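You operate a simulated robot arm through the tools that you are given. There is no shell and no other tool. Be economical: measure what you need, move in short steps, check, and stop when the job is done.

The job below is to be done with a simulated two-armed robot. You get a single attempt, and the scene is never put back.

JOB
Seal the strap tight: yellow seal in the nest, crank into the green, close the seal, lever back.
Fine: hold the boards steady for the crank and the lever.

Only the result counts: the job must be done as asked and must still hold three seconds after the hand-in. Knocking over, shifting, dropping, spilling or breaking anything else fails it. Lids that push on must go on centred and level and be pressed home; caps that screw on are set level and turned clockwise until they are tight.

ROBOT AND FRAMES
Two 7-joint arms with two-finger parallel grippers on one trunk, on a base that drives. Base frame: it is fixed to the floor where the robot stands at the start and does not move with it; the origin is under the middle of the robot, x ahead of it, y to its left, z up. Readings come in m, rad, newtons and seconds.
The left shoulder is at the start at [0.07, 0.163, 1.145], the right one opposite. With the tool pointing down near the work surface each hand reaches from about 0.4 to 0.88 m from the robot's upright axis, wherever it stands, measured 20 degrees to its own side. Places, roughly: nest of the strapping tool [0.5, 0.2, 0.9]; crank of the strapping tool [0.5, 0.2, 0.9]; sealing lever [0.5, 0.2, 0.9]. Payload 3.43 kg a hand.
Tool frame (each hand has its own): the origin (TCP) lies between the finger pads and is the grasp point; the fingertips stand 0.034 m ahead of it; z points along the fingers, y is the line along which they close. The gripper opens to 0.128 m. The fingers are 0.024 m wide and 0.012 m thick; the gripper's body (0.048 by 0.13 m) begins 0.096 m behind the TCP.
Orientation is told as [roll, pitch, yaw] about the base's x, y, z axes, in that order, counted from this pose: with the fingers straight down and closing along the base's y, the tool's x points along the base's -x, its y along +y and its z along -z.

CONTROLS
- The arms move only by the tool step_arm. It takes "left_series", "right_series" or both (then of equal length, played together; a hand with none holds still); each is a list of rows, each a list of 7 numbers: the shift along the tool's x, y, z in m, then the turn, a rotation vector about the tool's x, y, z in rad, then the finger opening in m, from 0 to 0.128. In form: [[tx, ty, tz, rx, ry, rz, grip], ...]. A call has 1 to 12 rows; each row shifts and turns the commanded pose from where the row before left it, along the tool's axes as they then stand. Rows are played at 5 a second. More than 0.05 m and 0.15 rad between two rows, or a gripper value outside its range, and nothing of the call is played. Where a pose cannot be reached the arm comes as near as it can. A force on the tool above 50 N (or 10 N above the force at the start of the call, whichever is more), or a blocked arm, ends the call early, and 0.2 s more pass. The fingers move at their own pace (about 0.153 m/s each) and stop on an object; they squeeze with about 35 N. The grip force told is the motor's: it shows also when the fingers shut on nothing. Time passes only in rows, and 0.2 s behind the last, so rows that do not move let the fingers close. The reply holds the time, the measured pose of the TCP, the force on the tool along the base axes, the opening and the grip force, in the units named above and with some noise.
- Cameras (640 x 400 px; columns grow to the right, rows downward): "scene" is now at [0.1295, 0.0401, 1.3703]; the picture's right is [0.44, -0.90, 0.00], its down [-0.53, -0.26, -0.81] and it looks along [0.72, 0.36, -0.59] (base axes); focal length 214 px, centre (320, 200). "left" rides on the left gripper at [0.076, 0.011, -0.16] in its tool frame; the picture's right is [-0.15, 0.99, 0.00], its down [-0.88, -0.13, -0.46] and it looks along [-0.45, -0.07, 0.89] (tool axes); focal length 234 px, centre (320, 200). "right" rides on the right gripper at [0.076, -0.011, -0.16] in its tool frame; the picture's right is [0.15, 0.99, 0.00], its down [-0.88, 0.13, -0.46] and it looks along [-0.45, 0.07, 0.89] (tool axes); focal length 234 px, centre (320, 200). There is no depth. A picture from a camera that has moved, and an enlarged one, comes with that camera's place and axes in the base frame and with its lens.
- grab_frame(camera): a new picture of that camera. It takes no simulated time.
- slide_trunk(by): slides the trunk up (or, below 0, down) by that many m; the arms and the scene camera ride with it, the base frame stays. It gives what a move gives, with no picture.
- roll_base(legs): drives the robot by 1 to 6 legs, each [ahead, left, turn to the left] in m, m and rad, along the robot's own axes; the way and the turn of a leg run together, so that a leg with both is an arc; at most 1.5 m and 3.142 rad a leg. The arms and the cameras ride along, it lands a little off, and it stops where it bumps. It gives what a move gives.
- pan_tilt(pan, tilt): turns the head with the scene camera to pan (to the left, within 1.501 rad either way) and tilt (down, from -0.506 to 1.204), counted from straight ahead of the robot. It gives what a move gives.
- inspect(camera, box): a new picture of the part [left, top, right, bottom] of that camera's present view, enlarged. It takes no simulated time.
- job_done(): hands the job in; it is judged then, once.

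Work in short steps. Places have to be worked out from the pictures, the camera data and where the tool is seen: move nearer, look again, correct. Check each grasp and each placing, and mend what went wrong. You have 120 turns and 100 pictures in all, those below and enlarged ones among them. Open the grippers and draw the arms clear of the work before you hand the job in, unless the task says otherwise; then end with one line.

The tools are called after "Emit:" by a JSON object that holds its "fn" and its "kwargs". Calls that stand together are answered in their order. step_arm: Moves the arms, as the interface text tells. Its arguments: {"type":"object","properties":{"left_series":{"type":"array","items":{"type":"array","items":{"type":"number"}}},"right_series":{"type":"array","items":{"type":"array","items":{"type":"number"}}}},"required":[]} The other tools are called the same way: slide_trunk (by) slides the trunk up or down; roll_base (legs) drives the base; pan_tilt (pan, tilt) turns the head that bears the scene camera; grab_frame (camera) takes a picture; inspect (camera, box) takes an enlarged picture of a part of a camera's view; job_done () hands the job in.

At the start:

```text
clock: 0.0
left_eef_pos: [0.5598, 0.4669, 1.2255]
left_ee_rot: [-0.001, 0.0, -0.001]
left_contact_force: [0.1, 0.3, -1.0]
left_width: 0.1278
left_finger_force: 0.2
right_eef_pos: [0.6004, 0.0041, 1.2623]
right_ee_rot: [0.003, 0.0, 0.0]
right_contact_force: [-0.3, -0.6, 0.6]
right_width: 0.128
right_finger_force: 0.1
trunk travel left (down, up): [-0.625, 0.315]
robot x, y, heading: [0.0029, 0.0031, 0.001]
head pan, tilt: [0.461, 0.634]
```

scene: 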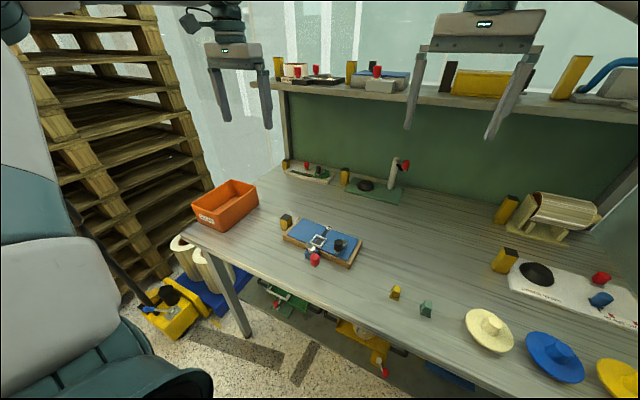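
right: 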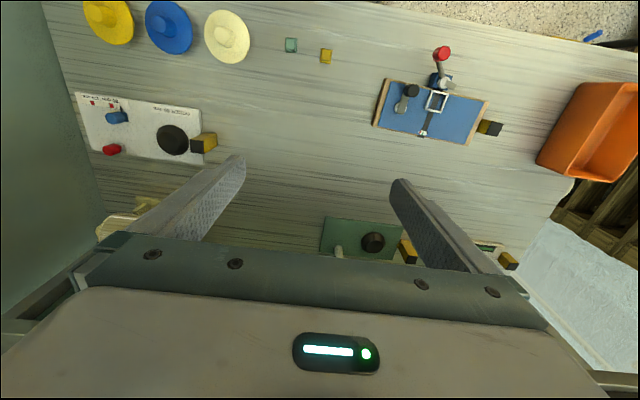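
left: 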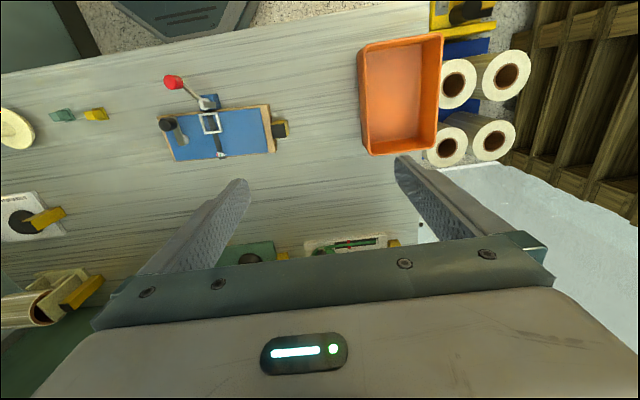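

I'll look closer at the strapping tool and the seals before moving.

Emit:
{"fn": "inspect", "kwargs": {"camera": "scene", "box": [260, 190, 450, 310]}}

Emit:
{"fn": "inspect", "kwargs": {"camera": "left", "box": [30, 60, 310, 235]}}

Emit:
{"fn": "inspect", "kwargs": {"camera": "right", "box": [260, 20, 520, 180]}}

```text
3.33 times, centred on (355, 250) of scene
camera zoom: at [0.1295, 0.0401, 1.3703], right [0.44, -0.9, 0.0], down [-0.53, -0.26, -0.81], along [0.72, 0.36, -0.59], focal length 715 px, centre (203, 33)
```

zoom: 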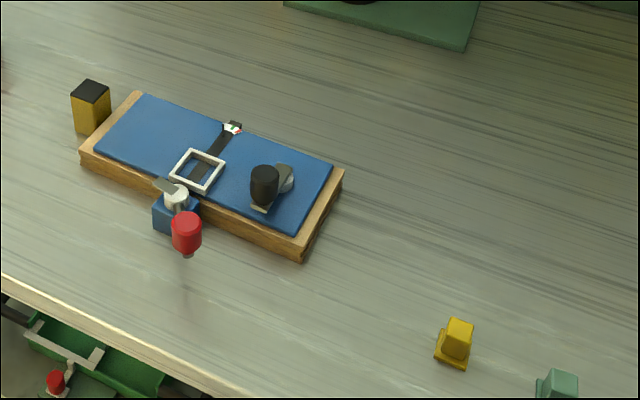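

```text
2.29 times, centred on (170, 148) of left
camera zoom: at [0.4851, 0.4789, 1.3863], right [0.15, 0.99, 0.0], down [0.88, -0.13, 0.46], along [0.45, -0.07, -0.89], focal length 535 px, centre (663, 320)
```

zoom: 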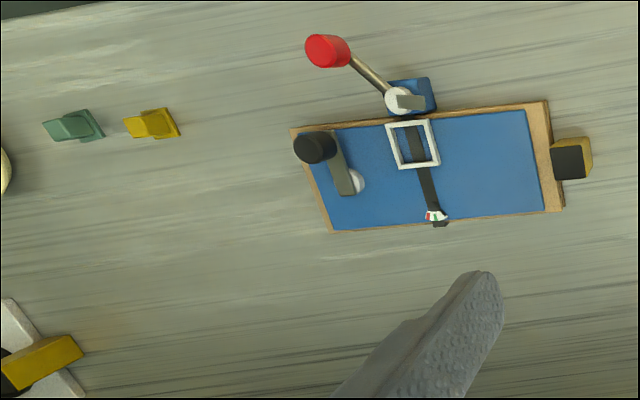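

```text
2.46 times, centred on (390, 100) of right
camera zoom: at [0.5262, -0.0064, 1.422], right [-0.15, 0.99, 0.0], down [0.88, 0.13, 0.46], along [0.45, 0.07, -0.89], focal length 576 px, centre (148, 446)
```

zoom: 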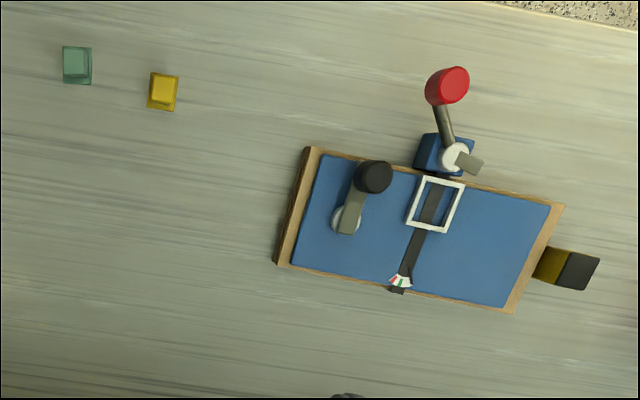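

Estimates: yellow seal ≈(0.477,0.002), nest ≈(0.529,0.245,0.885), crank knob ≈(0.517,0.176,0.915), lever knob ≈(0.448,0.213,0.91), boards x 0.505–0.605, y 0.13–0.36. I bring the right hand above the seal and turn the left hand to close across the boards.

Emit:
{"fn": "step_arm", "kwargs": {"left_series": [[0, 0, 0, 0, 0, 0.1428, 0.128], [0, 0, 0, 0, 0, 0.1428, 0.128], [0, 0, 0, 0, 0, 0.1428, 0.128], [0, 0, 0, 0, 0, 0.1428, 0.128], [0, 0, 0, 0, 0, 0.1428, 0.128], [0, 0, 0, 0, 0, 0.1428, 0.128], [0, 0, 0, 0, 0, 0.1428, 0.128], [0, 0, 0, 0, 0, 0.1428, 0.128], [0, 0, 0, 0, 0, 0.1428, 0.128], [0, 0, 0, 0, 0, 0.1428, 0.128], [0, 0, 0, 0, 0, 0.1428, 0.128]], "right_series": [[0.0112, 0, 0.022, 0, 0, 0, 0.128], [0.0112, 0, 0.022, 0, 0, 0, 0.128], [0.0112, 0, 0.022, 0, 0, 0, 0.128], [0.0112, 0, 0.022, 0, 0, 0, 0.128], [0.0112, 0, 0.022, 0, 0, 0, 0.128], [0.0112, 0, 0.022, 0, 0, 0, 0.128], [0.0112, 0, 0.022, 0, 0, 0, 0.128], [0.0112, 0, 0.022, 0, 0, 0, 0.128], [0.0112, 0, 0.022, 0, 0, 0, 0.128], [0.0112, 0, 0.022, 0, 0, 0, 0.1], [0.0112, 0, 0.022, 0, 0, 0, 0.08]]}}

```text
clock: 2.4
left_eef_pos: [0.561, 0.4662, 1.2271]
left_ee_rot: [0.001, 0.001, -1.574]
left_contact_force: [-0.5, 1.1, 0.3]
left_width: 0.128
left_finger_force: 0.0
right_eef_pos: [0.4776, 0.0065, 1.0203]
right_ee_rot: [0.002, -0.001, -0.002]
right_contact_force: [0.9, -0.6, -0.1]
right_width: 0.0802
right_finger_force: 0.1
trunk travel left (down, up): [-0.625, 0.315]
robot x, y, heading: [-0.0009, -0.0003, 0.0]
head pan, tilt: [0.461, 0.634]
```

Both reached their poses; I look from both hand cameras.

Emit:
{"fn": "grab_frame", "kwargs": {"camera": "right"}}

Emit:
{"fn": "grab_frame", "kwargs": {"camera": "left"}}

```text
93 pictures are left
camera right: at [0.4024, -0.0057, 1.1798], right [-0.15, 0.99, 0.0], down [0.88, 0.13, 0.46], along [0.45, 0.07, -0.89], focal length 234 px, centre (320, 200)
```

right: 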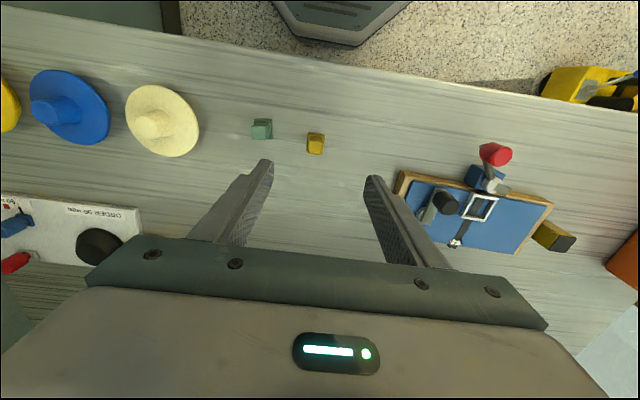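

```text
92 pictures are left
camera left: at [0.5724, 0.5433, 1.3863], right [0.99, -0.15, 0.0], down [-0.13, -0.88, 0.46], along [-0.07, -0.45, -0.89], focal length 234 px, centre (320, 200)
```

left: 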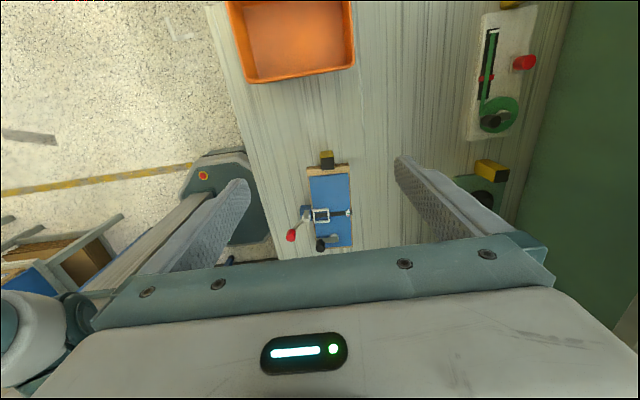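

Seal reads ≈(0.479,0.001). I enlarge it to judge its shape and orientation.

Emit:
{"fn": "inspect", "kwargs": {"camera": "right", "box": [236, 104, 396, 204]}}

Emit:
{"fn": "inspect", "kwargs": {"camera": "right", "box": [390, 120, 582, 260]}}

```text
4.00 times, centred on (316, 154) of right
camera zoom: at [0.4024, -0.0057, 1.1798], right [-0.15, 0.99, 0.0], down [0.88, 0.13, 0.46], along [0.45, 0.07, -0.89], focal length 937 px, centre (336, 384)
```

zoom: 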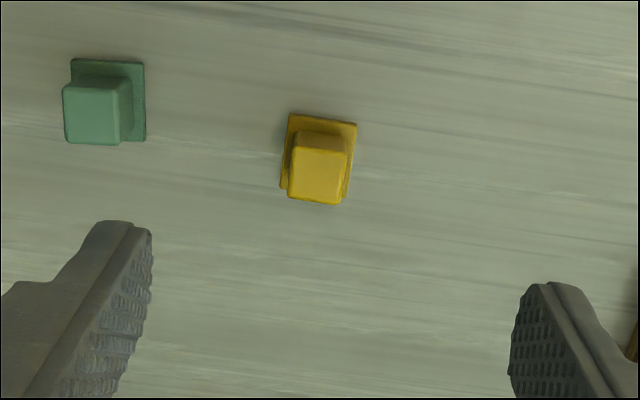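

```text
2.86 times, centred on (486, 190) of right
camera zoom: at [0.4024, -0.0057, 1.1798], right [-0.15, 0.99, 0.0], down [0.88, 0.13, 0.46], along [0.45, 0.07, -0.89], focal length 669 px, centre (-154, 229)
```

zoom: 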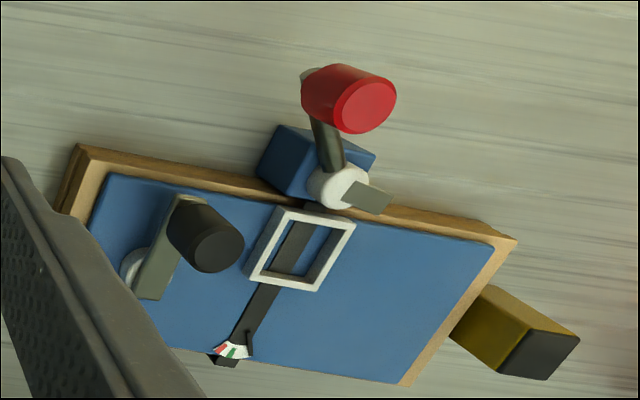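

Seal ≈(0.482,0.001), yaw ≈0, top at z≈0.872. I lower the right hand with fingertips at about 0.862, to keep them above the nest rim later, then close.

Emit:
{"fn": "step_arm", "kwargs": {"right_series": [[-0.001, -0.0015, 0.03, 0, 0, 0, 0.06], [-0.001, -0.0015, 0.03, 0, 0, 0, 0.05], [-0.001, -0.0015, 0.03, 0, 0, 0, 0.05], [-0.001, -0.001, 0.02, 0, 0, 0, 0.05], [-0.0005, 0, 0.013, 0, 0, 0, 0.05], [0, 0, 0, 0, 0, 0, 0.05]]}}

Emit:
{"fn": "grab_frame", "kwargs": {"camera": "right"}}

```text
clock: 3.8
left_eef_pos: [0.5612, 0.4653, 1.2263]
left_ee_rot: [0.001, 0.001, -1.57]
left_contact_force: [0.6, 0.7, 0.6]
left_width: 0.1278
left_finger_force: 0.1
right_eef_pos: [0.4821, 0.0001, 0.897]
right_ee_rot: [0.001, 0.0, -0.001]
right_contact_force: [-0.5, -0.9, -0.6]
right_width: 0.0498
right_finger_force: 0.1
trunk travel left (down, up): [-0.625, 0.315]
robot x, y, heading: [-0.0029, -0.0026, 0.001]
head pan, tilt: [0.461, 0.634]
```

```text
89 pictures are left
camera right: at [0.4079, -0.0112, 1.0562], right [-0.15, 0.99, 0.0], down [0.88, 0.13, 0.46], along [0.45, 0.07, -0.89], focal length 234 px, centre (320, 200)
```

right: 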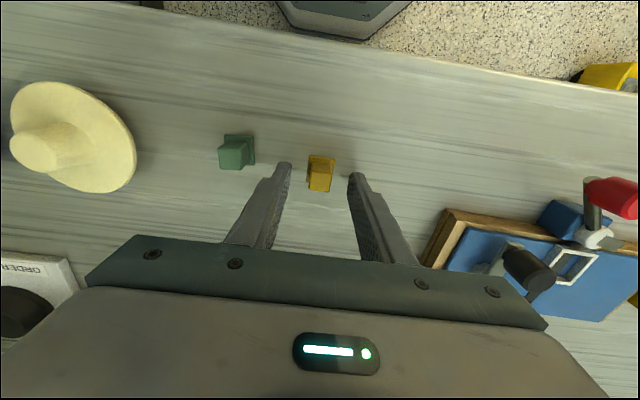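

The seal sits centred between the tips; I close on it.

Emit:
{"fn": "step_arm", "kwargs": {"right_series": [[0, 0, 0, 0, 0, 0, 0.03], [0, 0, 0, 0, 0, 0, 0.022], [0, 0, 0, 0, 0, 0, 0.01], [0, 0, 0, 0, 0, 0, 0.005]]}}

Emit:
{"fn": "inspect", "kwargs": {"camera": "right", "box": [240, 110, 400, 210]}}

```text
clock: 4.8
left_eef_pos: [0.5608, 0.468, 1.2265]
left_ee_rot: [0.001, 0.0, -1.569]
left_contact_force: [0.2, -1.4, 0.1]
left_width: 0.1278
left_finger_force: 0.0
right_eef_pos: [0.483, 0.0007, 0.8973]
right_ee_rot: [0.001, -0.002, 0.001]
right_contact_force: [0.4, 0.3, -0.2]
right_width: 0.0167
right_finger_force: 35.1
trunk travel left (down, up): [-0.625, 0.315]
robot x, y, heading: [0.0013, -0.0004, -0.005]
head pan, tilt: [0.461, 0.634]
```

```text
4.00 times, centred on (320, 160) of right
camera zoom: at [0.4079, -0.0112, 1.0565], right [-0.15, 0.99, 0.0], down [0.88, 0.13, 0.46], along [0.45, 0.07, -0.89], focal length 937 px, centre (320, 360)
```

zoom: 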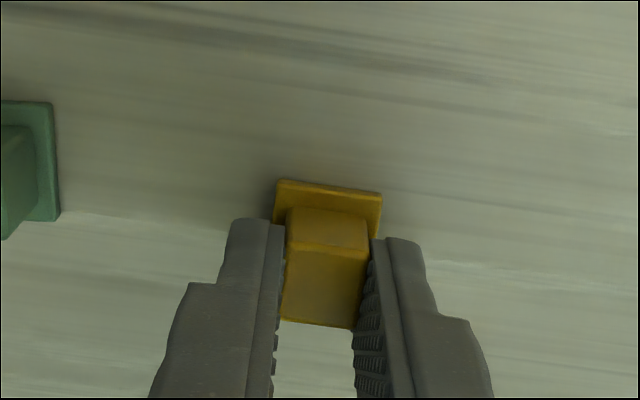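

Seal gripped at 16.7 mm. I lift it and carry it to near the nest at height, then look.

Emit:
{"fn": "step_arm", "kwargs": {"right_series": [[0, 0, -0.04, 0, 0, 0, 0.005], [0, 0, -0.04, 0, 0, 0, 0.005], [0, 0, -0.04, 0, 0, 0, 0.005], [-0.005, 0.04, 0, 0, 0, 0, 0.005], [-0.005, 0.04, 0, 0, 0, 0, 0.005], [-0.005, 0.04, 0, 0, 0, 0, 0.005], [-0.005, 0.04, 0, 0, 0, 0, 0.005], [-0.005, 0.04, 0, 0, 0, 0, 0.005], [0, 0.03, 0, 0, 0, 0, 0.005], [0, 0, 0, 0, 0, 0, 0.005]]}}

Emit:
{"fn": "grab_frame", "kwargs": {"camera": "right"}}

Emit:
{"fn": "inspect", "kwargs": {"camera": "left", "box": [240, 140, 400, 260]}}

```text
clock: 7.0
left_eef_pos: [0.5613, 0.4663, 1.2261]
left_ee_rot: [-0.001, 0.0, -1.571]
left_contact_force: [0.1, -0.2, -0.1]
left_width: 0.1277
left_finger_force: 0.0
right_eef_pos: [0.5086, 0.229, 1.0164]
right_ee_rot: [0.001, 0.001, -0.002]
right_contact_force: [0.4, 0.0, -0.6]
right_width: 0.0165
right_finger_force: 35.6
trunk travel left (down, up): [-0.625, 0.315]
robot x, y, heading: [0.0003, 0.0029, 0.002]
head pan, tilt: [0.461, 0.634]
```

```text
87 pictures are left
camera right: at [0.433, 0.2174, 1.177], right [-0.15, 0.99, 0.0], down [0.88, 0.13, 0.46], along [0.45, 0.07, -0.89], focal length 234 px, centre (320, 200)
```

right: 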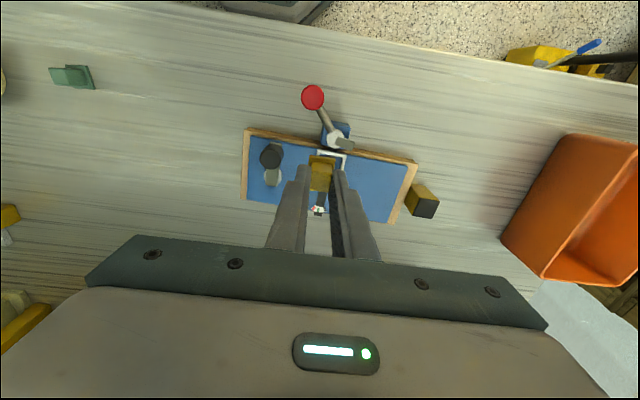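

```text
3.33 times, centred on (320, 200) of left
camera zoom: at [0.5724, 0.5425, 1.3864], right [0.99, -0.15, 0.0], down [-0.13, -0.88, 0.46], along [-0.07, -0.45, -0.89], focal length 781 px, centre (320, 200)
```

zoom: 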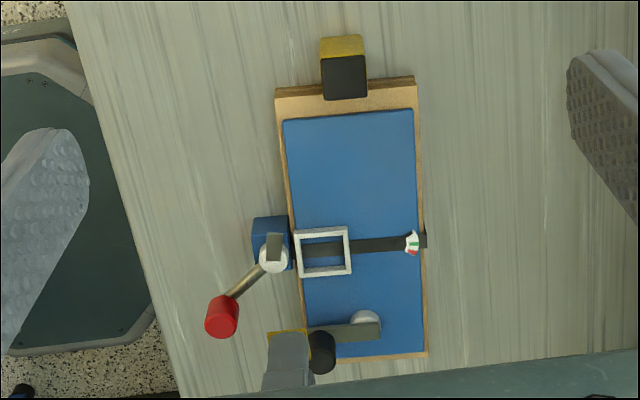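

Nest by left camera ≈(0.529,0.245), yaw ≈ −0.06. I take an enlarged right-hand view to see the seal relative to the nest.

Emit:
{"fn": "inspect", "kwargs": {"camera": "right", "box": [256, 110, 416, 210]}}

Emit:
{"fn": "inspect", "kwargs": {"camera": "left", "box": [288, 190, 368, 240]}}

```text
4.00 times, centred on (336, 160) of right
camera zoom: at [0.433, 0.2174, 1.177], right [-0.15, 0.99, 0.0], down [0.88, 0.13, 0.46], along [0.45, 0.07, -0.89], focal length 937 px, centre (256, 360)
```

zoom: 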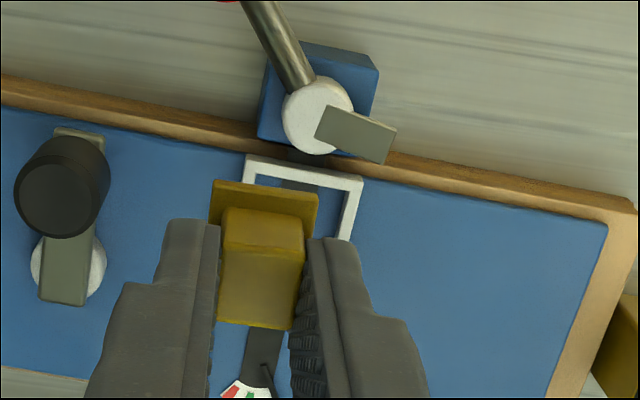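

```text
8.00 times, centred on (328, 215) of left
camera zoom: at [0.5724, 0.5425, 1.3864], right [0.99, -0.15, 0.0], down [-0.13, -0.88, 0.46], along [-0.07, -0.45, -0.89], focal length 1873 px, centre (256, 80)
```

zoom: 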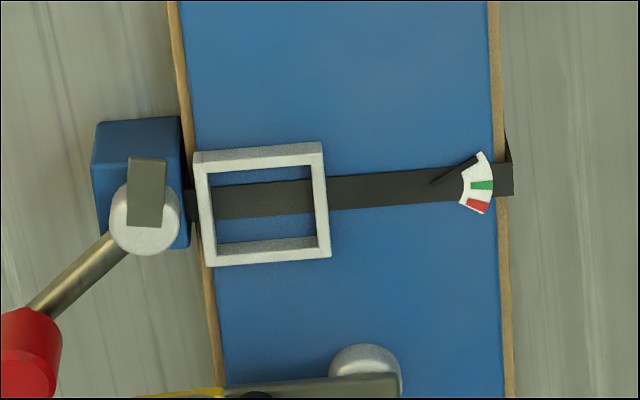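

The gauge shows needle before the white zone; going toward green then red, so I must not overshoot. I align the seal over the nest (target TCP ≈(0.5306,0.245), yaw −0.06) and descend to just above it.

Emit:
{"fn": "step_arm", "kwargs": {"right_series": [[0, 0, 0, 0, 0, 0.06, 0.005], [-0.0105, 0.0087, 0, 0, 0, 0, 0.005], [-0.0105, 0.0086, 0, 0, 0, 0, 0.005], [0, 0, 0.025, 0, 0, 0, 0.005], [0, 0, 0.025, 0, 0, 0, 0.005], [0, 0, 0.018, 0, 0, 0, 0.005], [0, 0, 0, 0, 0, 0, 0.005]]}}

Emit:
{"fn": "inspect", "kwargs": {"camera": "right", "box": [240, 110, 400, 210]}}

Emit:
{"fn": "inspect", "kwargs": {"camera": "left", "box": [288, 190, 368, 240]}}

```text
clock: 8.6
left_eef_pos: [0.5605, 0.4667, 1.2276]
left_ee_rot: [-0.001, -0.001, -1.571]
left_contact_force: [-0.1, -0.2, 0.8]
left_width: 0.1279
left_finger_force: 0.2
right_eef_pos: [0.5307, 0.2459, 0.9492]
right_ee_rot: [0.002, 0.001, -0.062]
right_contact_force: [-0.6, 0.4, -0.4]
right_width: 0.0166
right_finger_force: 34.7
trunk travel left (down, up): [-0.625, 0.315]
robot x, y, heading: [0.0034, 0.0022, 0.001]
head pan, tilt: [0.461, 0.634]
```

```text
4.00 times, centred on (320, 160) of right
camera zoom: at [0.454, 0.2386, 1.1092], right [-0.09, 1.0, 0.0], down [0.89, 0.08, 0.46], along [0.45, 0.04, -0.89], focal length 937 px, centre (320, 360)
```

zoom: 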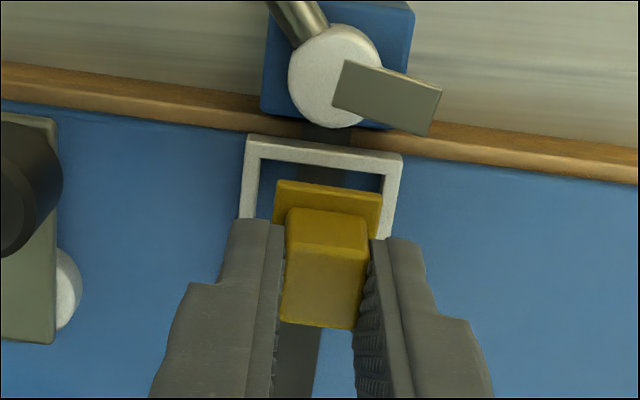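

```text
8.00 times, centred on (328, 215) of left
camera zoom: at [0.5719, 0.5434, 1.3863], right [0.99, -0.15, 0.0], down [-0.13, -0.88, 0.46], along [-0.07, -0.45, -0.89], focal length 1873 px, centre (256, 80)
```

zoom: 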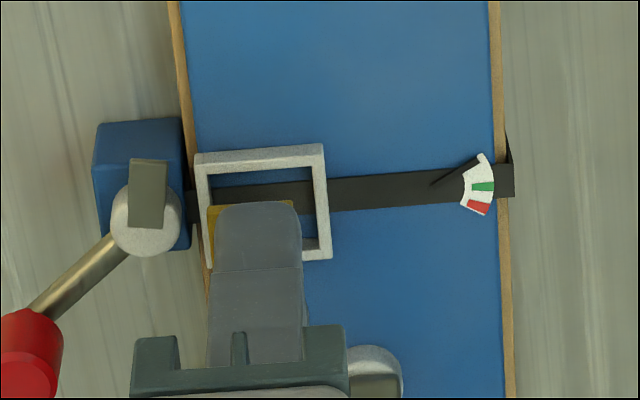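

Yaw matches; a small correction (+1 mm x, −1.5 mm y), then down closer to the rim.

Emit:
{"fn": "step_arm", "kwargs": {"right_series": [[-0.0011, -0.0014, 0, 0, 0, 0, 0.005], [0, 0, 0.008, 0, 0, 0, 0.005], [0, 0, 0.006, 0, 0, 0, 0.005], [0, 0, 0, 0, 0, 0, 0.005]]}}

Emit:
{"fn": "inspect", "kwargs": {"camera": "right", "box": [240, 110, 400, 210]}}

```text
clock: 9.6
left_eef_pos: [0.5601, 0.4661, 1.2275]
left_ee_rot: [0.0, 0.002, -1.571]
left_contact_force: [-0.1, -0.5, -0.2]
left_width: 0.128
left_finger_force: 0.0
right_eef_pos: [0.5314, 0.2449, 0.9361]
right_ee_rot: [0.0, 0.0, -0.061]
right_contact_force: [-0.1, -0.3, 0.3]
right_width: 0.0163
right_finger_force: 34.9
trunk travel left (down, up): [-0.625, 0.315]
robot x, y, heading: [-0.0021, 0.0015, 0.006]
head pan, tilt: [0.461, 0.634]
```

```text
4.00 times, centred on (320, 160) of right
camera zoom: at [0.4552, 0.2379, 1.095], right [-0.09, 1.0, 0.0], down [0.89, 0.08, 0.46], along [0.45, 0.04, -0.89], focal length 937 px, centre (320, 360)
```

zoom: 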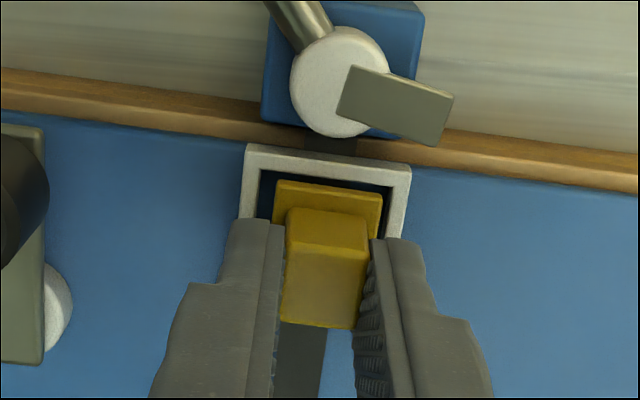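

Seal is nearly centred; shift 1 mm more ahead and lower by small steps, feeling for contact.

Emit:
{"fn": "step_arm", "kwargs": {"right_series": [[-0.001, -0.0005, 0.002, 0, 0, 0, 0.005], [0, 0, 0.003, 0, 0, 0, 0.005], [0, 0, 0.003, 0, 0, 0, 0.005], [0, 0, 0, 0, 0, 0, 0.005]]}}

Emit:
{"fn": "inspect", "kwargs": {"camera": "right", "box": [240, 110, 400, 210]}}

```text
clock: 10.6
left_eef_pos: [0.5606, 0.466, 1.2267]
left_ee_rot: [-0.001, 0.001, -1.571]
left_contact_force: [0.6, 0.2, -0.2]
left_width: 0.128
left_finger_force: 0.0
right_eef_pos: [0.5319, 0.244, 0.9275]
right_ee_rot: [0.0, -0.002, -0.061]
right_contact_force: [0.9, -0.8, 0.4]
right_width: 0.0166
right_finger_force: 35.2
trunk travel left (down, up): [-0.625, 0.315]
robot x, y, heading: [0.0014, 0.0032, 0.0]
head pan, tilt: [0.461, 0.634]
```

```text
4.00 times, centred on (320, 160) of right
camera zoom: at [0.4563, 0.2372, 1.0879], right [-0.09, 1.0, 0.0], down [0.89, 0.08, 0.46], along [0.45, 0.04, -0.89], focal length 937 px, centre (320, 360)
```

zoom: 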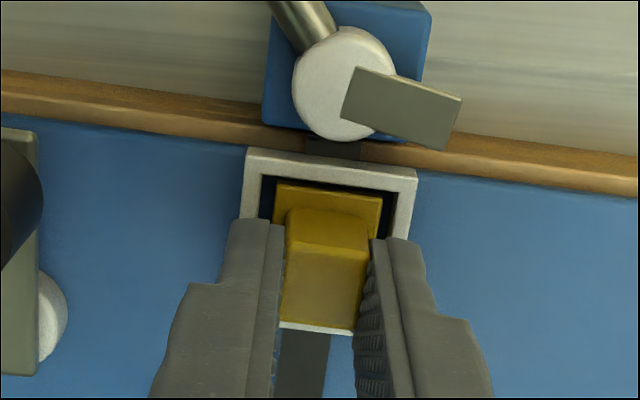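

Well centred, no contact yet; continue down.

Emit:
{"fn": "step_arm", "kwargs": {"right_series": [[0, -0.0005, 0.002, 0, 0, 0, 0.005], [0, 0, 0.002, 0, 0, 0, 0.005], [0, 0, 0.002, 0, 0, 0, 0.005], [0, 0, 0, 0, 0, 0, 0.005]]}}

Emit:
{"fn": "inspect", "kwargs": {"camera": "right", "box": [240, 110, 400, 210]}}

```text
clock: 11.6
left_eef_pos: [0.559, 0.4676, 1.2285]
left_ee_rot: [0.002, 0.001, -1.571]
left_contact_force: [-1.4, 0.1, -0.6]
left_width: 0.1279
left_finger_force: 0.0
right_eef_pos: [0.531, 0.2437, 0.9229]
right_ee_rot: [0.004, -0.002, -0.062]
right_contact_force: [5.2, 4.5, 28.8]
right_width: 0.0169
right_finger_force: 35.0
trunk travel left (down, up): [-0.625, 0.315]
robot x, y, heading: [0.0013, 0.0032, -0.004]
head pan, tilt: [0.461, 0.634]
```

```text
4.00 times, centred on (320, 160) of right
camera zoom: at [0.4549, 0.2364, 1.0835], right [-0.09, 1.0, 0.0], down [0.89, 0.07, 0.46], along [0.46, 0.04, -0.89], focal length 937 px, centre (320, 360)
```

zoom: 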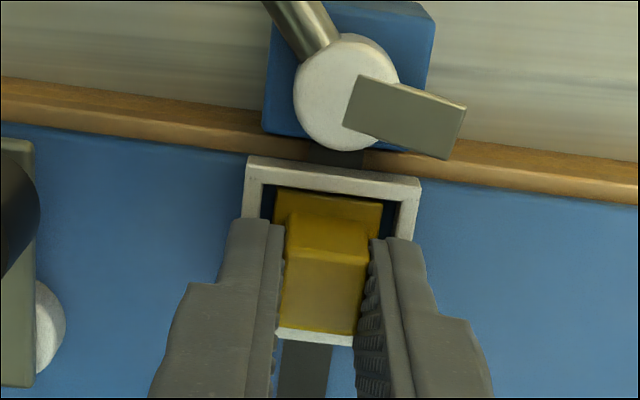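

Contact at 29 N. I ease off slightly, release, and look from above to check seating.

Emit:
{"fn": "step_arm", "kwargs": {"right_series": [[0, 0, -0.002, 0, 0, 0, 0.005], [0, 0, 0, 0, 0, 0, 0.024], [0, 0, 0, 0, 0, 0, 0.03], [0, 0, -0.02, 0, 0, 0, 0.03], [0, 0, -0.03, 0, 0, 0, 0.03], [0, -0.03, -0.03, 0, 0, 0, 0.03], [0, -0.03, -0.03, 0, 0, 0, 0.03], [0, 0, 0, 0, 0, 0, 0.03]]}}

Emit:
{"fn": "inspect", "kwargs": {"camera": "right", "box": [300, 70, 460, 170]}}

Emit:
{"fn": "inspect", "kwargs": {"camera": "left", "box": [288, 190, 368, 240]}}

```text
clock: 13.4
left_eef_pos: [0.5622, 0.4676, 1.227]
left_ee_rot: [0.0, -0.001, -1.571]
left_contact_force: [0.8, -0.6, 0.1]
left_width: 0.128
left_finger_force: 0.1
right_eef_pos: [0.5286, 0.184, 1.0337]
right_ee_rot: [0.0, 0.0, -0.058]
right_contact_force: [-0.3, -0.4, 0.3]
right_width: 0.03
right_finger_force: 0.0
trunk travel left (down, up): [-0.625, 0.315]
robot x, y, heading: [0.0009, 0.0019, -0.0]
head pan, tilt: [0.461, 0.634]
```

```text
4.00 times, centred on (380, 120) of right
camera zoom: at [0.4524, 0.1781, 1.1933], right [-0.09, 1.0, 0.0], down [0.89, 0.08, 0.46], along [0.45, 0.04, -0.89], focal length 937 px, centre (80, 520)
```

zoom: 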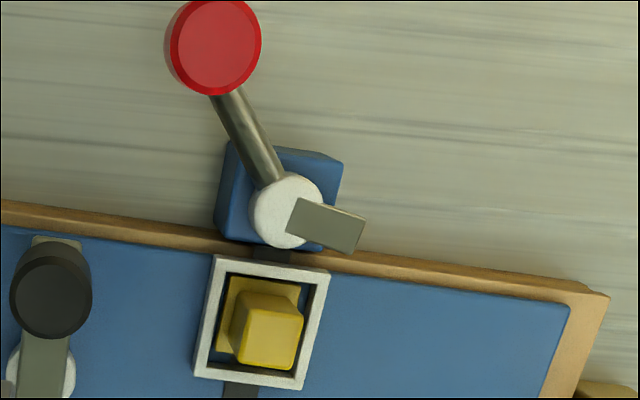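

```text
8.00 times, centred on (328, 215) of left
camera zoom: at [0.5722, 0.5449, 1.3855], right [0.99, -0.15, 0.0], down [-0.13, -0.88, 0.46], along [-0.07, -0.45, -0.89], focal length 1873 px, centre (256, 80)
```

zoom: 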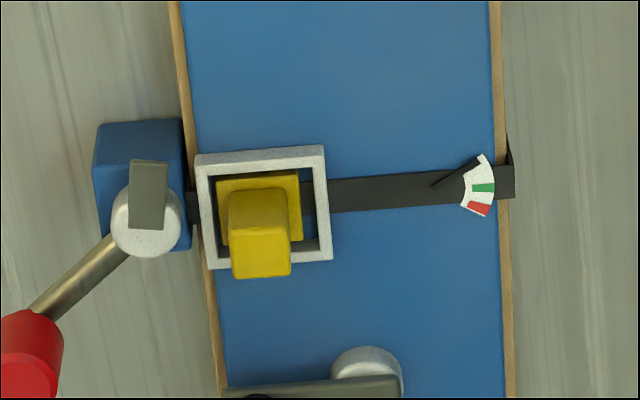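

Seal sits flat inside the nest. Now I move the right hand aside and turn it to close along x with its camera on the right, while the left hand comes over the left end of the boards.

Emit:
{"fn": "step_arm", "kwargs": {"left_series": [[0, 0, 0, 0, 0, 0.035, 0.128], [0, 0, 0, 0, 0, 0.035, 0.128], [-0.0142, -0.001, 0.018, 0, 0, 0, 0.128], [-0.0142, -0.001, 0.018, 0, 0, 0, 0.128], [-0.0142, -0.001, 0.018, 0, 0, 0, 0.128], [-0.0142, -0.001, 0.018, 0, 0, 0, 0.128], [-0.0142, -0.001, 0.018, 0, 0, 0, 0.128], [-0.0142, -0.001, 0.018, 0, 0, 0, 0.128], [-0.0142, -0.001, 0.018, 0, 0, 0, 0.128], [-0.0142, -0.001, 0.018, 0, 0, 0, 0.128], [-0.0142, -0.001, 0.018, 0, 0, 0, 0.128], [-0.0142, -0.001, 0.018, 0, 0, 0, 0.128]], "right_series": [[0, -0.045, -0.01, 0, 0, -0.13, 0.03], [0, -0.045, -0.01, 0, 0, -0.13, 0.03], [0, 0, 0, 0, 0, -0.137, 0.03], [0, 0, 0, 0, 0, -0.137, 0.03], [0, 0, 0, 0, 0, -0.137, 0.03], [0, 0, 0, 0, 0, -0.137, 0.03], [0, 0, 0, 0, 0, -0.137, 0.03], [0, 0, 0, 0, 0, -0.137, 0.03], [0, 0, 0, 0, 0, -0.137, 0.04], [0, 0, 0, 0, 0, -0.137, 0.05], [0, 0, 0, 0, 0, -0.137, 0.05], [0, 0, 0, 0, 0, -0.137, 0.05]]}}

Emit:
{"fn": "grab_frame", "kwargs": {"camera": "left"}}

Emit:
{"fn": "grab_frame", "kwargs": {"camera": "right"}}

```text
clock: 16.0
left_eef_pos: [0.5407, 0.3255, 1.0451]
left_ee_rot: [0.0, 0.001, -1.64]
left_contact_force: [0.5, -0.4, -0.1]
left_width: 0.1283
left_finger_force: 0.0
right_eef_pos: [0.5278, 0.0928, 1.0519]
right_ee_rot: [-0.001, -0.001, 1.434]
right_contact_force: [-0.2, -1.0, -0.5]
right_width: 0.0501
right_finger_force: 0.2
right hand out of reach, approached as far as the arm can: row 12
trunk travel left (down, up): [-0.625, 0.315]
robot x, y, heading: [-0.0034, -0.0026, -0.003]
head pan, tilt: [0.461, 0.634]
```

```text
76 pictures are left
camera left: at [0.5574, 0.4009, 1.206], right [0.98, -0.21, 0.0], down [-0.19, -0.87, 0.46], along [-0.1, -0.44, -0.89], focal length 234 px, centre (320, 200)
```

left: 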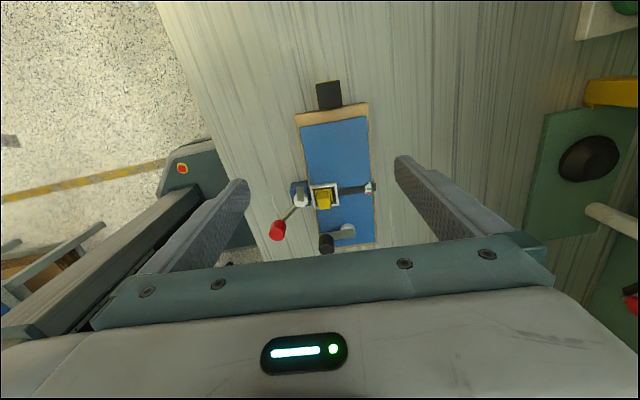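

```text
75 pictures are left
camera right: at [0.5306, 0.0164, 1.2129], right [-1.0, -0.01, 0.0], down [-0.01, 0.89, 0.46], along [0.0, 0.46, -0.89], focal length 234 px, centre (320, 200)
```

right: 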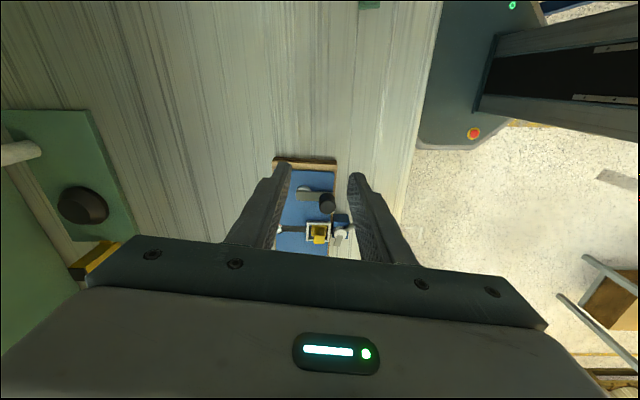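

Board centre line at y=0.325 is x≈0.560. I centre the left hand and descend part-way, then check.

Emit:
{"fn": "step_arm", "kwargs": {"left_series": [[-0.0004, 0.0097, 0, 0, 0, 0, 0.128], [-0.0003, 0.0097, 0, 0, 0, 0, 0.128], [0, 0, 0.03, 0, 0, 0, 0.128], [0, 0, 0.03, 0, 0, 0, 0.128], [0, 0, 0.03, 0, 0, 0, 0.128], [0, 0, 0.025, 0, 0, 0, 0.128], [0, 0, 0, 0, 0, 0, 0.128]]}}

Emit:
{"fn": "grab_frame", "kwargs": {"camera": "left"}}

Emit:
{"fn": "grab_frame", "kwargs": {"camera": "scene"}}

```text
clock: 17.6
left_eef_pos: [0.5598, 0.3242, 0.9331]
left_ee_rot: [0.0, 0.0, -1.642]
left_contact_force: [0.4, -0.3, 0.4]
left_width: 0.1279
left_finger_force: 0.0
right_eef_pos: [0.5286, 0.0935, 1.0539]
right_ee_rot: [0.003, 0.0, 1.433]
right_contact_force: [0.1, 0.2, -0.4]
right_width: 0.05
right_finger_force: 0.2
trunk travel left (down, up): [-0.625, 0.315]
robot x, y, heading: [-0.0002, 0.0009, 0.001]
head pan, tilt: [0.461, 0.634]
```

```text
74 pictures are left
camera left: at [0.5771, 0.3992, 1.0918], right [0.98, -0.22, 0.0], down [-0.19, -0.87, 0.46], along [-0.1, -0.44, -0.89], focal length 234 px, centre (320, 200)
```

left: 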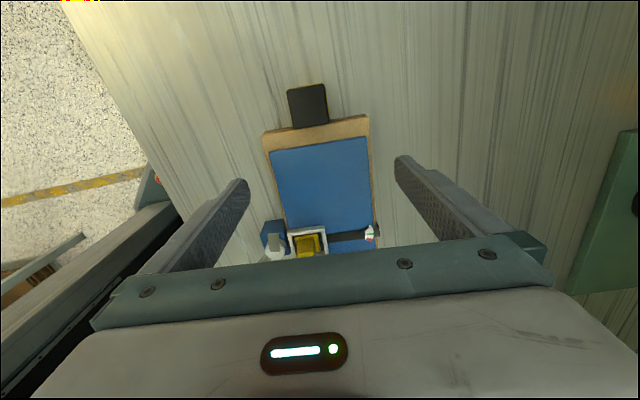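

```text
73 pictures are left
camera scene: at [0.129, 0.0399, 1.3704], right [0.44, -0.9, 0.0], down [-0.53, -0.26, -0.81], along [0.72, 0.36, -0.59], focal length 214 px, centre (320, 200)
```

scene: 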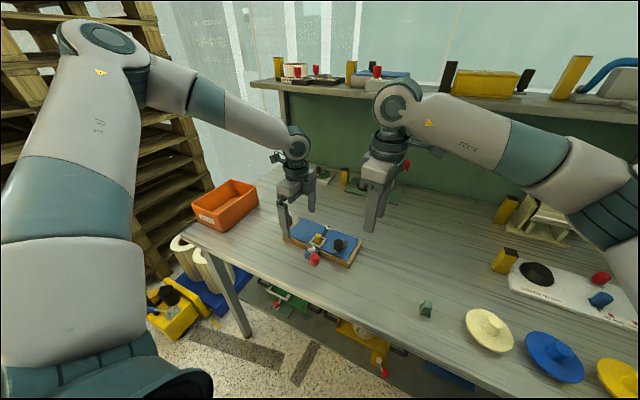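

Centred within ~1 mm. I go down to z≈0.892 with the fingers astride the boards, then close gently.

Emit:
{"fn": "step_arm", "kwargs": {"left_series": [[0, 0.001, 0.02, 0, 0, 0, 0.128], [0, 0, 0.015, 0, 0, 0, 0.128], [0, 0, 0.005, 0, 0, 0, 0.128], [0, 0, 0, 0, 0, 0, 0.118], [0, 0, 0, 0, 0, 0, 0.112]]}}

Emit:
{"fn": "grab_frame", "kwargs": {"camera": "left"}}

```text
clock: 18.8
left_eef_pos: [0.561, 0.3232, 0.8922]
left_ee_rot: [0.0, -0.002, -1.64]
left_contact_force: [-0.8, 0.3, 0.4]
left_width: 0.1121
left_finger_force: 0.0
right_eef_pos: [0.5286, 0.0935, 1.0527]
right_ee_rot: [0.001, -0.001, 1.433]
right_contact_force: [0.0, 0.5, 0.6]
right_width: 0.0501
right_finger_force: 0.1
trunk travel left (down, up): [-0.625, 0.315]
robot x, y, heading: [-0.0006, 0.001, -0.007]
head pan, tilt: [0.461, 0.634]
```

```text
72 pictures are left
camera left: at [0.5782, 0.3991, 1.0506], right [0.98, -0.22, 0.0], down [-0.19, -0.87, 0.46], along [-0.1, -0.44, -0.89], focal length 234 px, centre (320, 200)
```

left: 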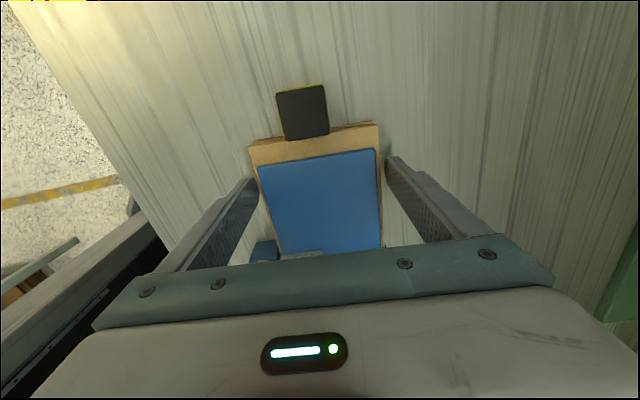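

Both fingers flank the board ends evenly. Closing the grip.

Emit:
{"fn": "step_arm", "kwargs": {"left_series": [[0, 0, 0, 0, 0, 0, 0.105], [0, 0, 0, 0, 0, 0, 0.1], [0, 0, 0, 0, 0, 0, 0.095], [0, 0, 0, 0, 0, 0, 0.085], [0, 0, 0, 0, 0, 0, 0.08]]}}

Emit:
{"fn": "grab_frame", "kwargs": {"camera": "right"}}

Emit:
{"fn": "inspect", "kwargs": {"camera": "scene", "box": [260, 190, 400, 280]}}

```text
clock: 20.0
left_eef_pos: [0.5614, 0.324, 0.8919]
left_ee_rot: [0.0, 0.002, -1.64]
left_contact_force: [-0.3, -1.0, 1.0]
left_width: 0.0999
left_finger_force: 34.6
right_eef_pos: [0.5281, 0.094, 1.0522]
right_ee_rot: [0.001, 0.0, 1.432]
right_contact_force: [0.5, 0.0, -0.3]
right_width: 0.0503
right_finger_force: 0.2
trunk travel left (down, up): [-0.625, 0.315]
robot x, y, heading: [0.0001, -0.0003, 0.004]
head pan, tilt: [0.461, 0.634]
```

```text
71 pictures are left
camera right: at [0.5302, 0.0167, 1.2131], right [-1.0, -0.01, 0.0], down [-0.01, 0.89, 0.46], along [0.0, 0.46, -0.89], focal length 234 px, centre (320, 200)
```

right: 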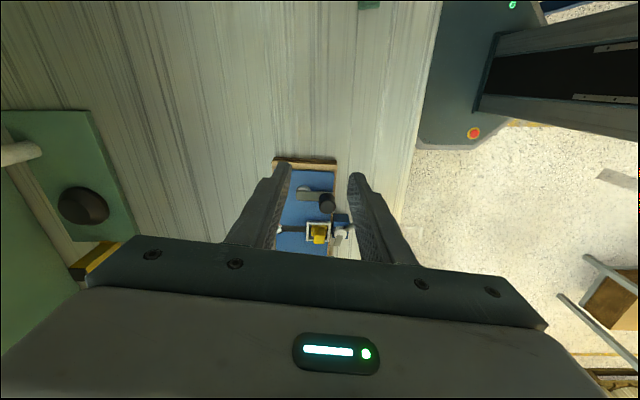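

```text
4.44 times, centred on (330, 235) of scene
camera zoom: at [0.1296, 0.0401, 1.3703], right [0.44, -0.9, 0.0], down [-0.53, -0.26, -0.81], along [0.72, 0.36, -0.59], focal length 953 px, centre (276, 44)
```

zoom: 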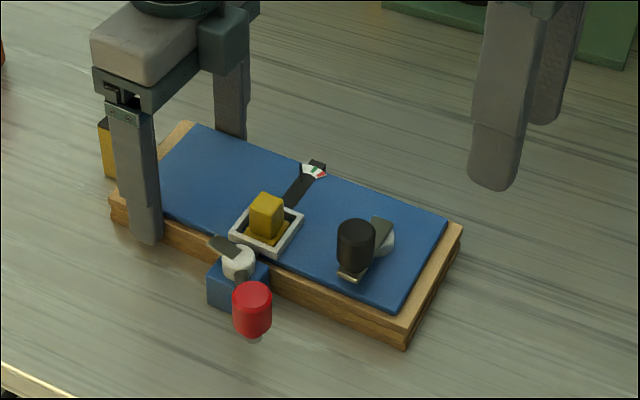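

Boards held (0.100 m wide). Now I locate the crank precisely through the right camera.

Emit:
{"fn": "inspect", "kwargs": {"camera": "right", "box": [260, 160, 372, 240]}}

```text
5.00 times, centred on (316, 200) of right
camera zoom: at [0.5302, 0.0167, 1.2131], right [-1.0, -0.01, 0.0], down [-0.01, 0.89, 0.46], along [0.0, 0.46, -0.89], focal length 1171 px, centre (340, 200)
```

zoom: 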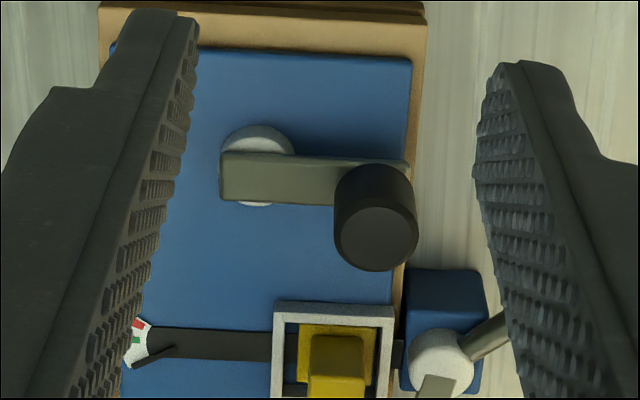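

Knob top ≈(0.519,0.1775,0.925), hub ≈(0.555,0.174), radius ≈0.036. I back the right wrist off its limit to yaw 1.25 and move above the knob.

Emit:
{"fn": "step_arm", "kwargs": {"right_series": [[0, 0, 0, 0, 0, 0.09, 0.05], [0, 0, 0, 0, 0, 0.093, 0.05], [-0.0255, 0.0116, 0, 0, 0, 0, 0.05], [-0.0255, 0.0116, 0, 0, 0, 0, 0.05], [-0.0254, 0.0116, 0.02, 0, 0, 0, 0.05], [0, 0, 0.03, 0, 0, 0, 0.05], [0, 0, 0.025, 0, 0, 0, 0.05], [0, 0, 0, 0, 0, 0, 0.05]]}}

Emit:
{"fn": "grab_frame", "kwargs": {"camera": "right"}}

Emit:
{"fn": "inspect", "kwargs": {"camera": "scene", "box": [260, 190, 400, 280]}}

```text
clock: 21.8
left_eef_pos: [0.5619, 0.3228, 0.8905]
left_ee_rot: [0.001, 0.0, -1.641]
left_contact_force: [0.4, 0.1, -0.2]
left_width: 0.0998
left_finger_force: 34.8
right_eef_pos: [0.5198, 0.1774, 0.9781]
right_ee_rot: [0.001, 0.001, 1.25]
right_contact_force: [0.0, 1.4, 1.0]
right_width: 0.0501
right_finger_force: 0.1
trunk travel left (down, up): [-0.625, 0.315]
robot x, y, heading: [-0.0046, 0.003, -0.001]
head pan, tilt: [0.461, 0.634]
```

```text
68 pictures are left
camera right: at [0.5065, 0.1004, 1.1375], right [-0.98, 0.17, 0.0], down [0.15, 0.88, 0.46], along [0.08, 0.45, -0.89], focal length 234 px, centre (320, 200)
```

right: 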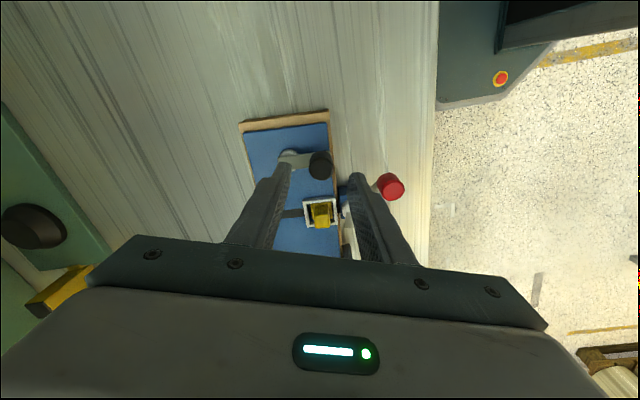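

```text
4.44 times, centred on (330, 235) of scene
camera zoom: at [0.1297, 0.04, 1.3703], right [0.44, -0.9, 0.0], down [-0.53, -0.26, -0.81], along [0.72, 0.36, -0.59], focal length 953 px, centre (276, 44)
```

zoom: 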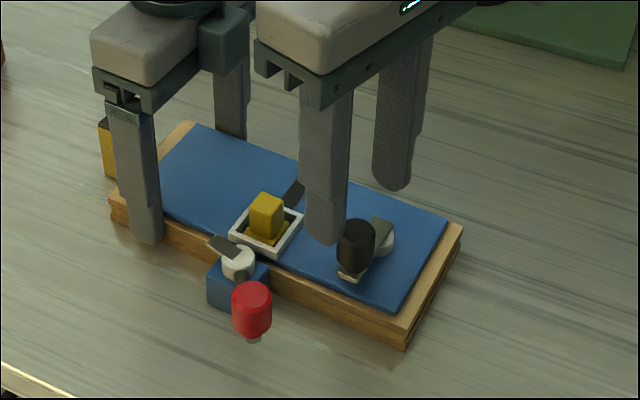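

Knob is right under the TCP. I lower to z≈0.939 and grip it.

Emit:
{"fn": "step_arm", "kwargs": {"right_series": [[0, 0, 0.02, 0, 0, 0, 0.05], [0, 0, 0.018, 0, 0, 0, 0.05], [0, 0, 0, 0, 0, 0, 0.03], [0, 0, 0, 0, 0, 0, 0.015], [0, 0, 0, 0, 0, 0, 0.01]]}}

Emit:
{"fn": "inspect", "kwargs": {"camera": "right", "box": [240, 130, 400, 240]}}

Emit:
{"fn": "inspect", "kwargs": {"camera": "scene", "box": [290, 200, 370, 250]}}

```text
clock: 23.0
left_eef_pos: [0.5623, 0.3224, 0.8894]
left_ee_rot: [-0.001, 0.001, -1.639]
left_contact_force: [9.9, -2.7, 0.7]
left_width: 0.0996
left_finger_force: 35.1
right_eef_pos: [0.5192, 0.1764, 0.9404]
right_ee_rot: [0.002, -0.001, 1.251]
right_contact_force: [-10.1, 1.9, 1.8]
right_width: 0.0226
right_finger_force: 34.7
trunk travel left (down, up): [-0.625, 0.315]
robot x, y, heading: [0.0003, 0.0015, 0.001]
head pan, tilt: [0.461, 0.634]
```

```text
3.64 times, centred on (320, 185) of right
camera zoom: at [0.5066, 0.1011, 1.1], right [-0.98, 0.17, 0.0], down [0.15, 0.88, 0.46], along [0.08, 0.45, -0.89], focal length 852 px, centre (320, 254)
```

zoom: 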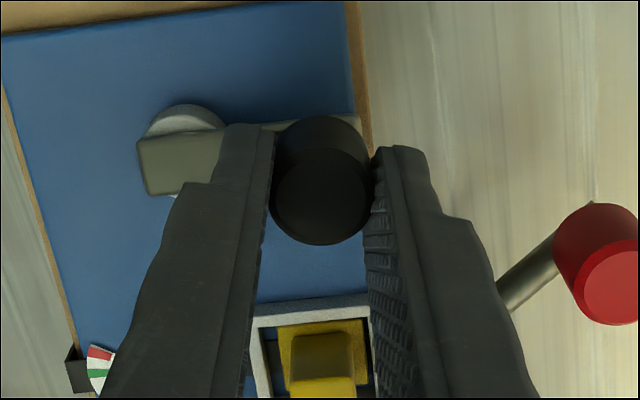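

```text
8.00 times, centred on (330, 225) of scene
camera zoom: at [0.1297, 0.0402, 1.3703], right [0.44, -0.9, 0.0], down [-0.53, -0.26, -0.81], along [0.72, 0.36, -0.59], focal length 1716 px, centre (240, 0)
```

zoom: 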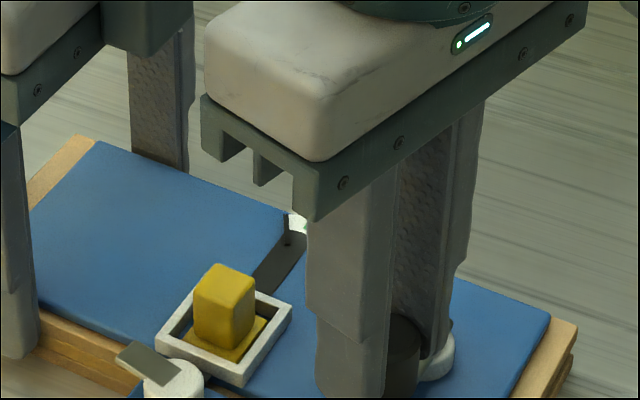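

Gripped (22.6 mm). Trial: move the knob 30° clockwise (toward +y) about the hub and watch forces and gauge.

Emit:
{"fn": "step_arm", "kwargs": {"right_series": [[-0.0048, 0.0004, 0, 0, 0, 0, 0.01], [-0.0049, 0.0004, 0, 0, 0, 0, 0.01], [-0.0048, -0.0008, 0, 0, 0, 0, 0.01], [-0.0048, -0.0009, 0, 0, 0, 0, 0.01], [0, 0, 0, 0, 0, 0, 0.01]]}}

Emit:
{"fn": "grab_frame", "kwargs": {"camera": "right"}}

Emit:
{"fn": "inspect", "kwargs": {"camera": "scene", "box": [290, 200, 370, 250]}}

```text
clock: 24.2
left_eef_pos: [0.5613, 0.3216, 0.8912]
left_ee_rot: [-0.001, -0.002, -1.645]
left_contact_force: [-2.1, -3.2, 0.9]
left_width: 0.0999
left_finger_force: 34.9
right_eef_pos: [0.5277, 0.1959, 0.941]
right_ee_rot: [-0.002, -0.002, 1.248]
right_contact_force: [1.0, 1.9, 1.3]
right_width: 0.0094
right_finger_force: 0.1
trunk travel left (down, up): [-0.625, 0.315]
robot x, y, heading: [0.0063, 0.0017, 0.001]
head pan, tilt: [0.461, 0.634]
```

```text
64 pictures are left
camera right: at [0.5141, 0.1191, 1.1004], right [-0.98, 0.17, 0.0], down [0.15, 0.88, 0.46], along [0.08, 0.45, -0.89], focal length 234 px, centre (320, 200)
```

right: 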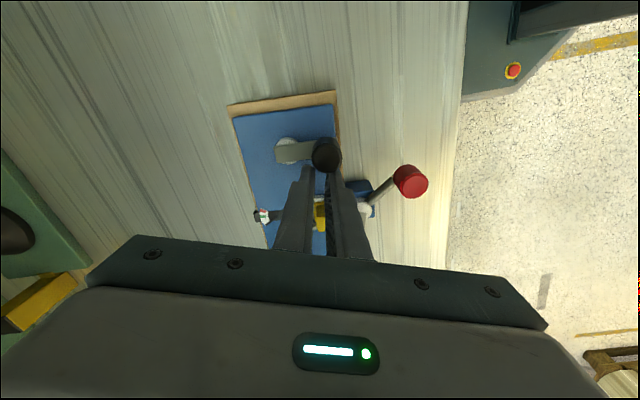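

```text
8.00 times, centred on (330, 225) of scene
camera zoom: at [0.1291, 0.04, 1.3704], right [0.44, -0.9, 0.0], down [-0.53, -0.26, -0.81], along [0.72, 0.36, -0.59], focal length 1716 px, centre (240, 0)
```

zoom: 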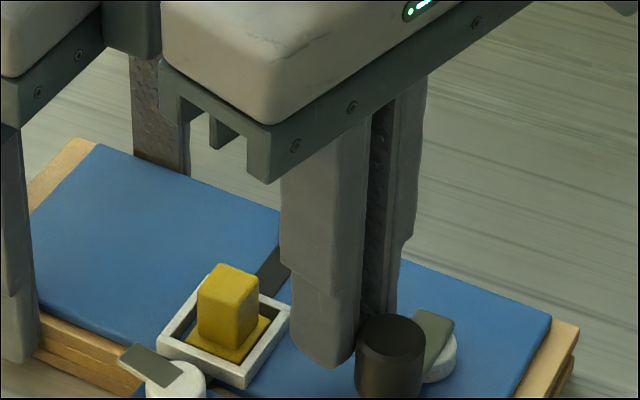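

The pads slid off: the crank did not follow in that direction by friction. I lift, turn the hand so it closes along y (pads push the knob squarely), and regrip.

Emit:
{"fn": "step_arm", "kwargs": {"right_series": [[0, 0, -0.045, 0, 0, 0, 0.01], [0, 0, 0, 0, 0, 0.139, 0.05], [0, 0, 0, 0, 0, 0.139, 0.05], [0, 0, 0, 0, 0, 0.139, 0.05], [0, 0, 0, 0, 0, 0.139, 0.05], [0, 0, 0, 0, 0, 0.139, 0.05], [0, 0, 0, 0, 0, 0.139, 0.05], [0, 0, 0, 0, 0, 0.139, 0.05], [0, 0, 0, 0, 0, 0.139, 0.05], [0, 0, 0, 0, 0, 0.139, 0.05], [0.0085, -0.0191, 0, 0, 0, 0, 0.05], [0, 0, 0, 0, 0, 0, 0.05]]}}

Emit:
{"fn": "grab_frame", "kwargs": {"camera": "right"}}

```text
clock: 26.8
left_eef_pos: [0.5624, 0.3232, 0.8909]
left_ee_rot: [0.0, -0.001, -1.641]
left_contact_force: [0.2, -0.1, -0.8]
left_width: 0.0996
left_finger_force: 35.4
right_eef_pos: [0.518, 0.1747, 0.9839]
right_ee_rot: [0.0, 0.001, -0.001]
right_contact_force: [-1.3, -0.2, 0.3]
right_width: 0.05
right_finger_force: 0.1
trunk travel left (down, up): [-0.625, 0.315]
robot x, y, heading: [-0.0015, -0.003, -0.006]
head pan, tilt: [0.461, 0.634]
```

```text
62 pictures are left
camera right: at [0.4431, 0.1648, 1.1454], right [-0.14, 0.99, 0.0], down [0.88, 0.13, 0.46], along [0.45, 0.07, -0.89], focal length 234 px, centre (320, 200)
```

right: 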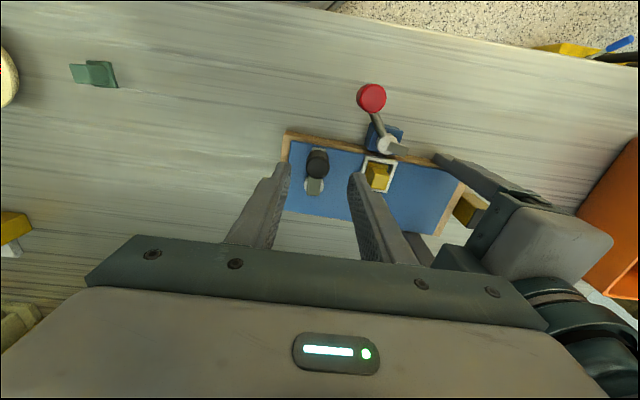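

I zoom to get the knob and crank bar direction accurately.

Emit:
{"fn": "inspect", "kwargs": {"camera": "right", "box": [270, 120, 398, 200]}}

```text
5.00 times, centred on (334, 160) of right
camera zoom: at [0.4431, 0.1648, 1.1454], right [-0.14, 0.99, 0.0], down [0.88, 0.13, 0.46], along [0.45, 0.07, -0.89], focal length 1171 px, centre (250, 400)
```

zoom: 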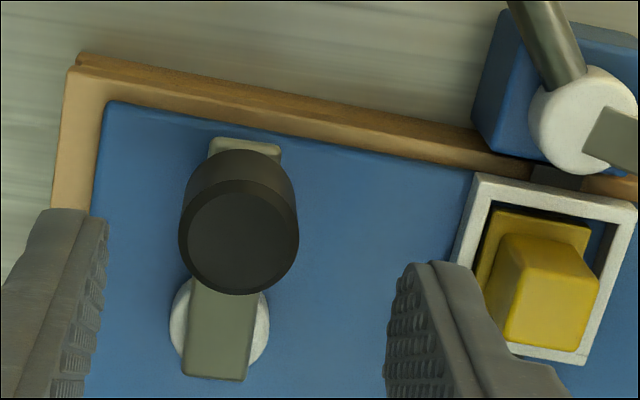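

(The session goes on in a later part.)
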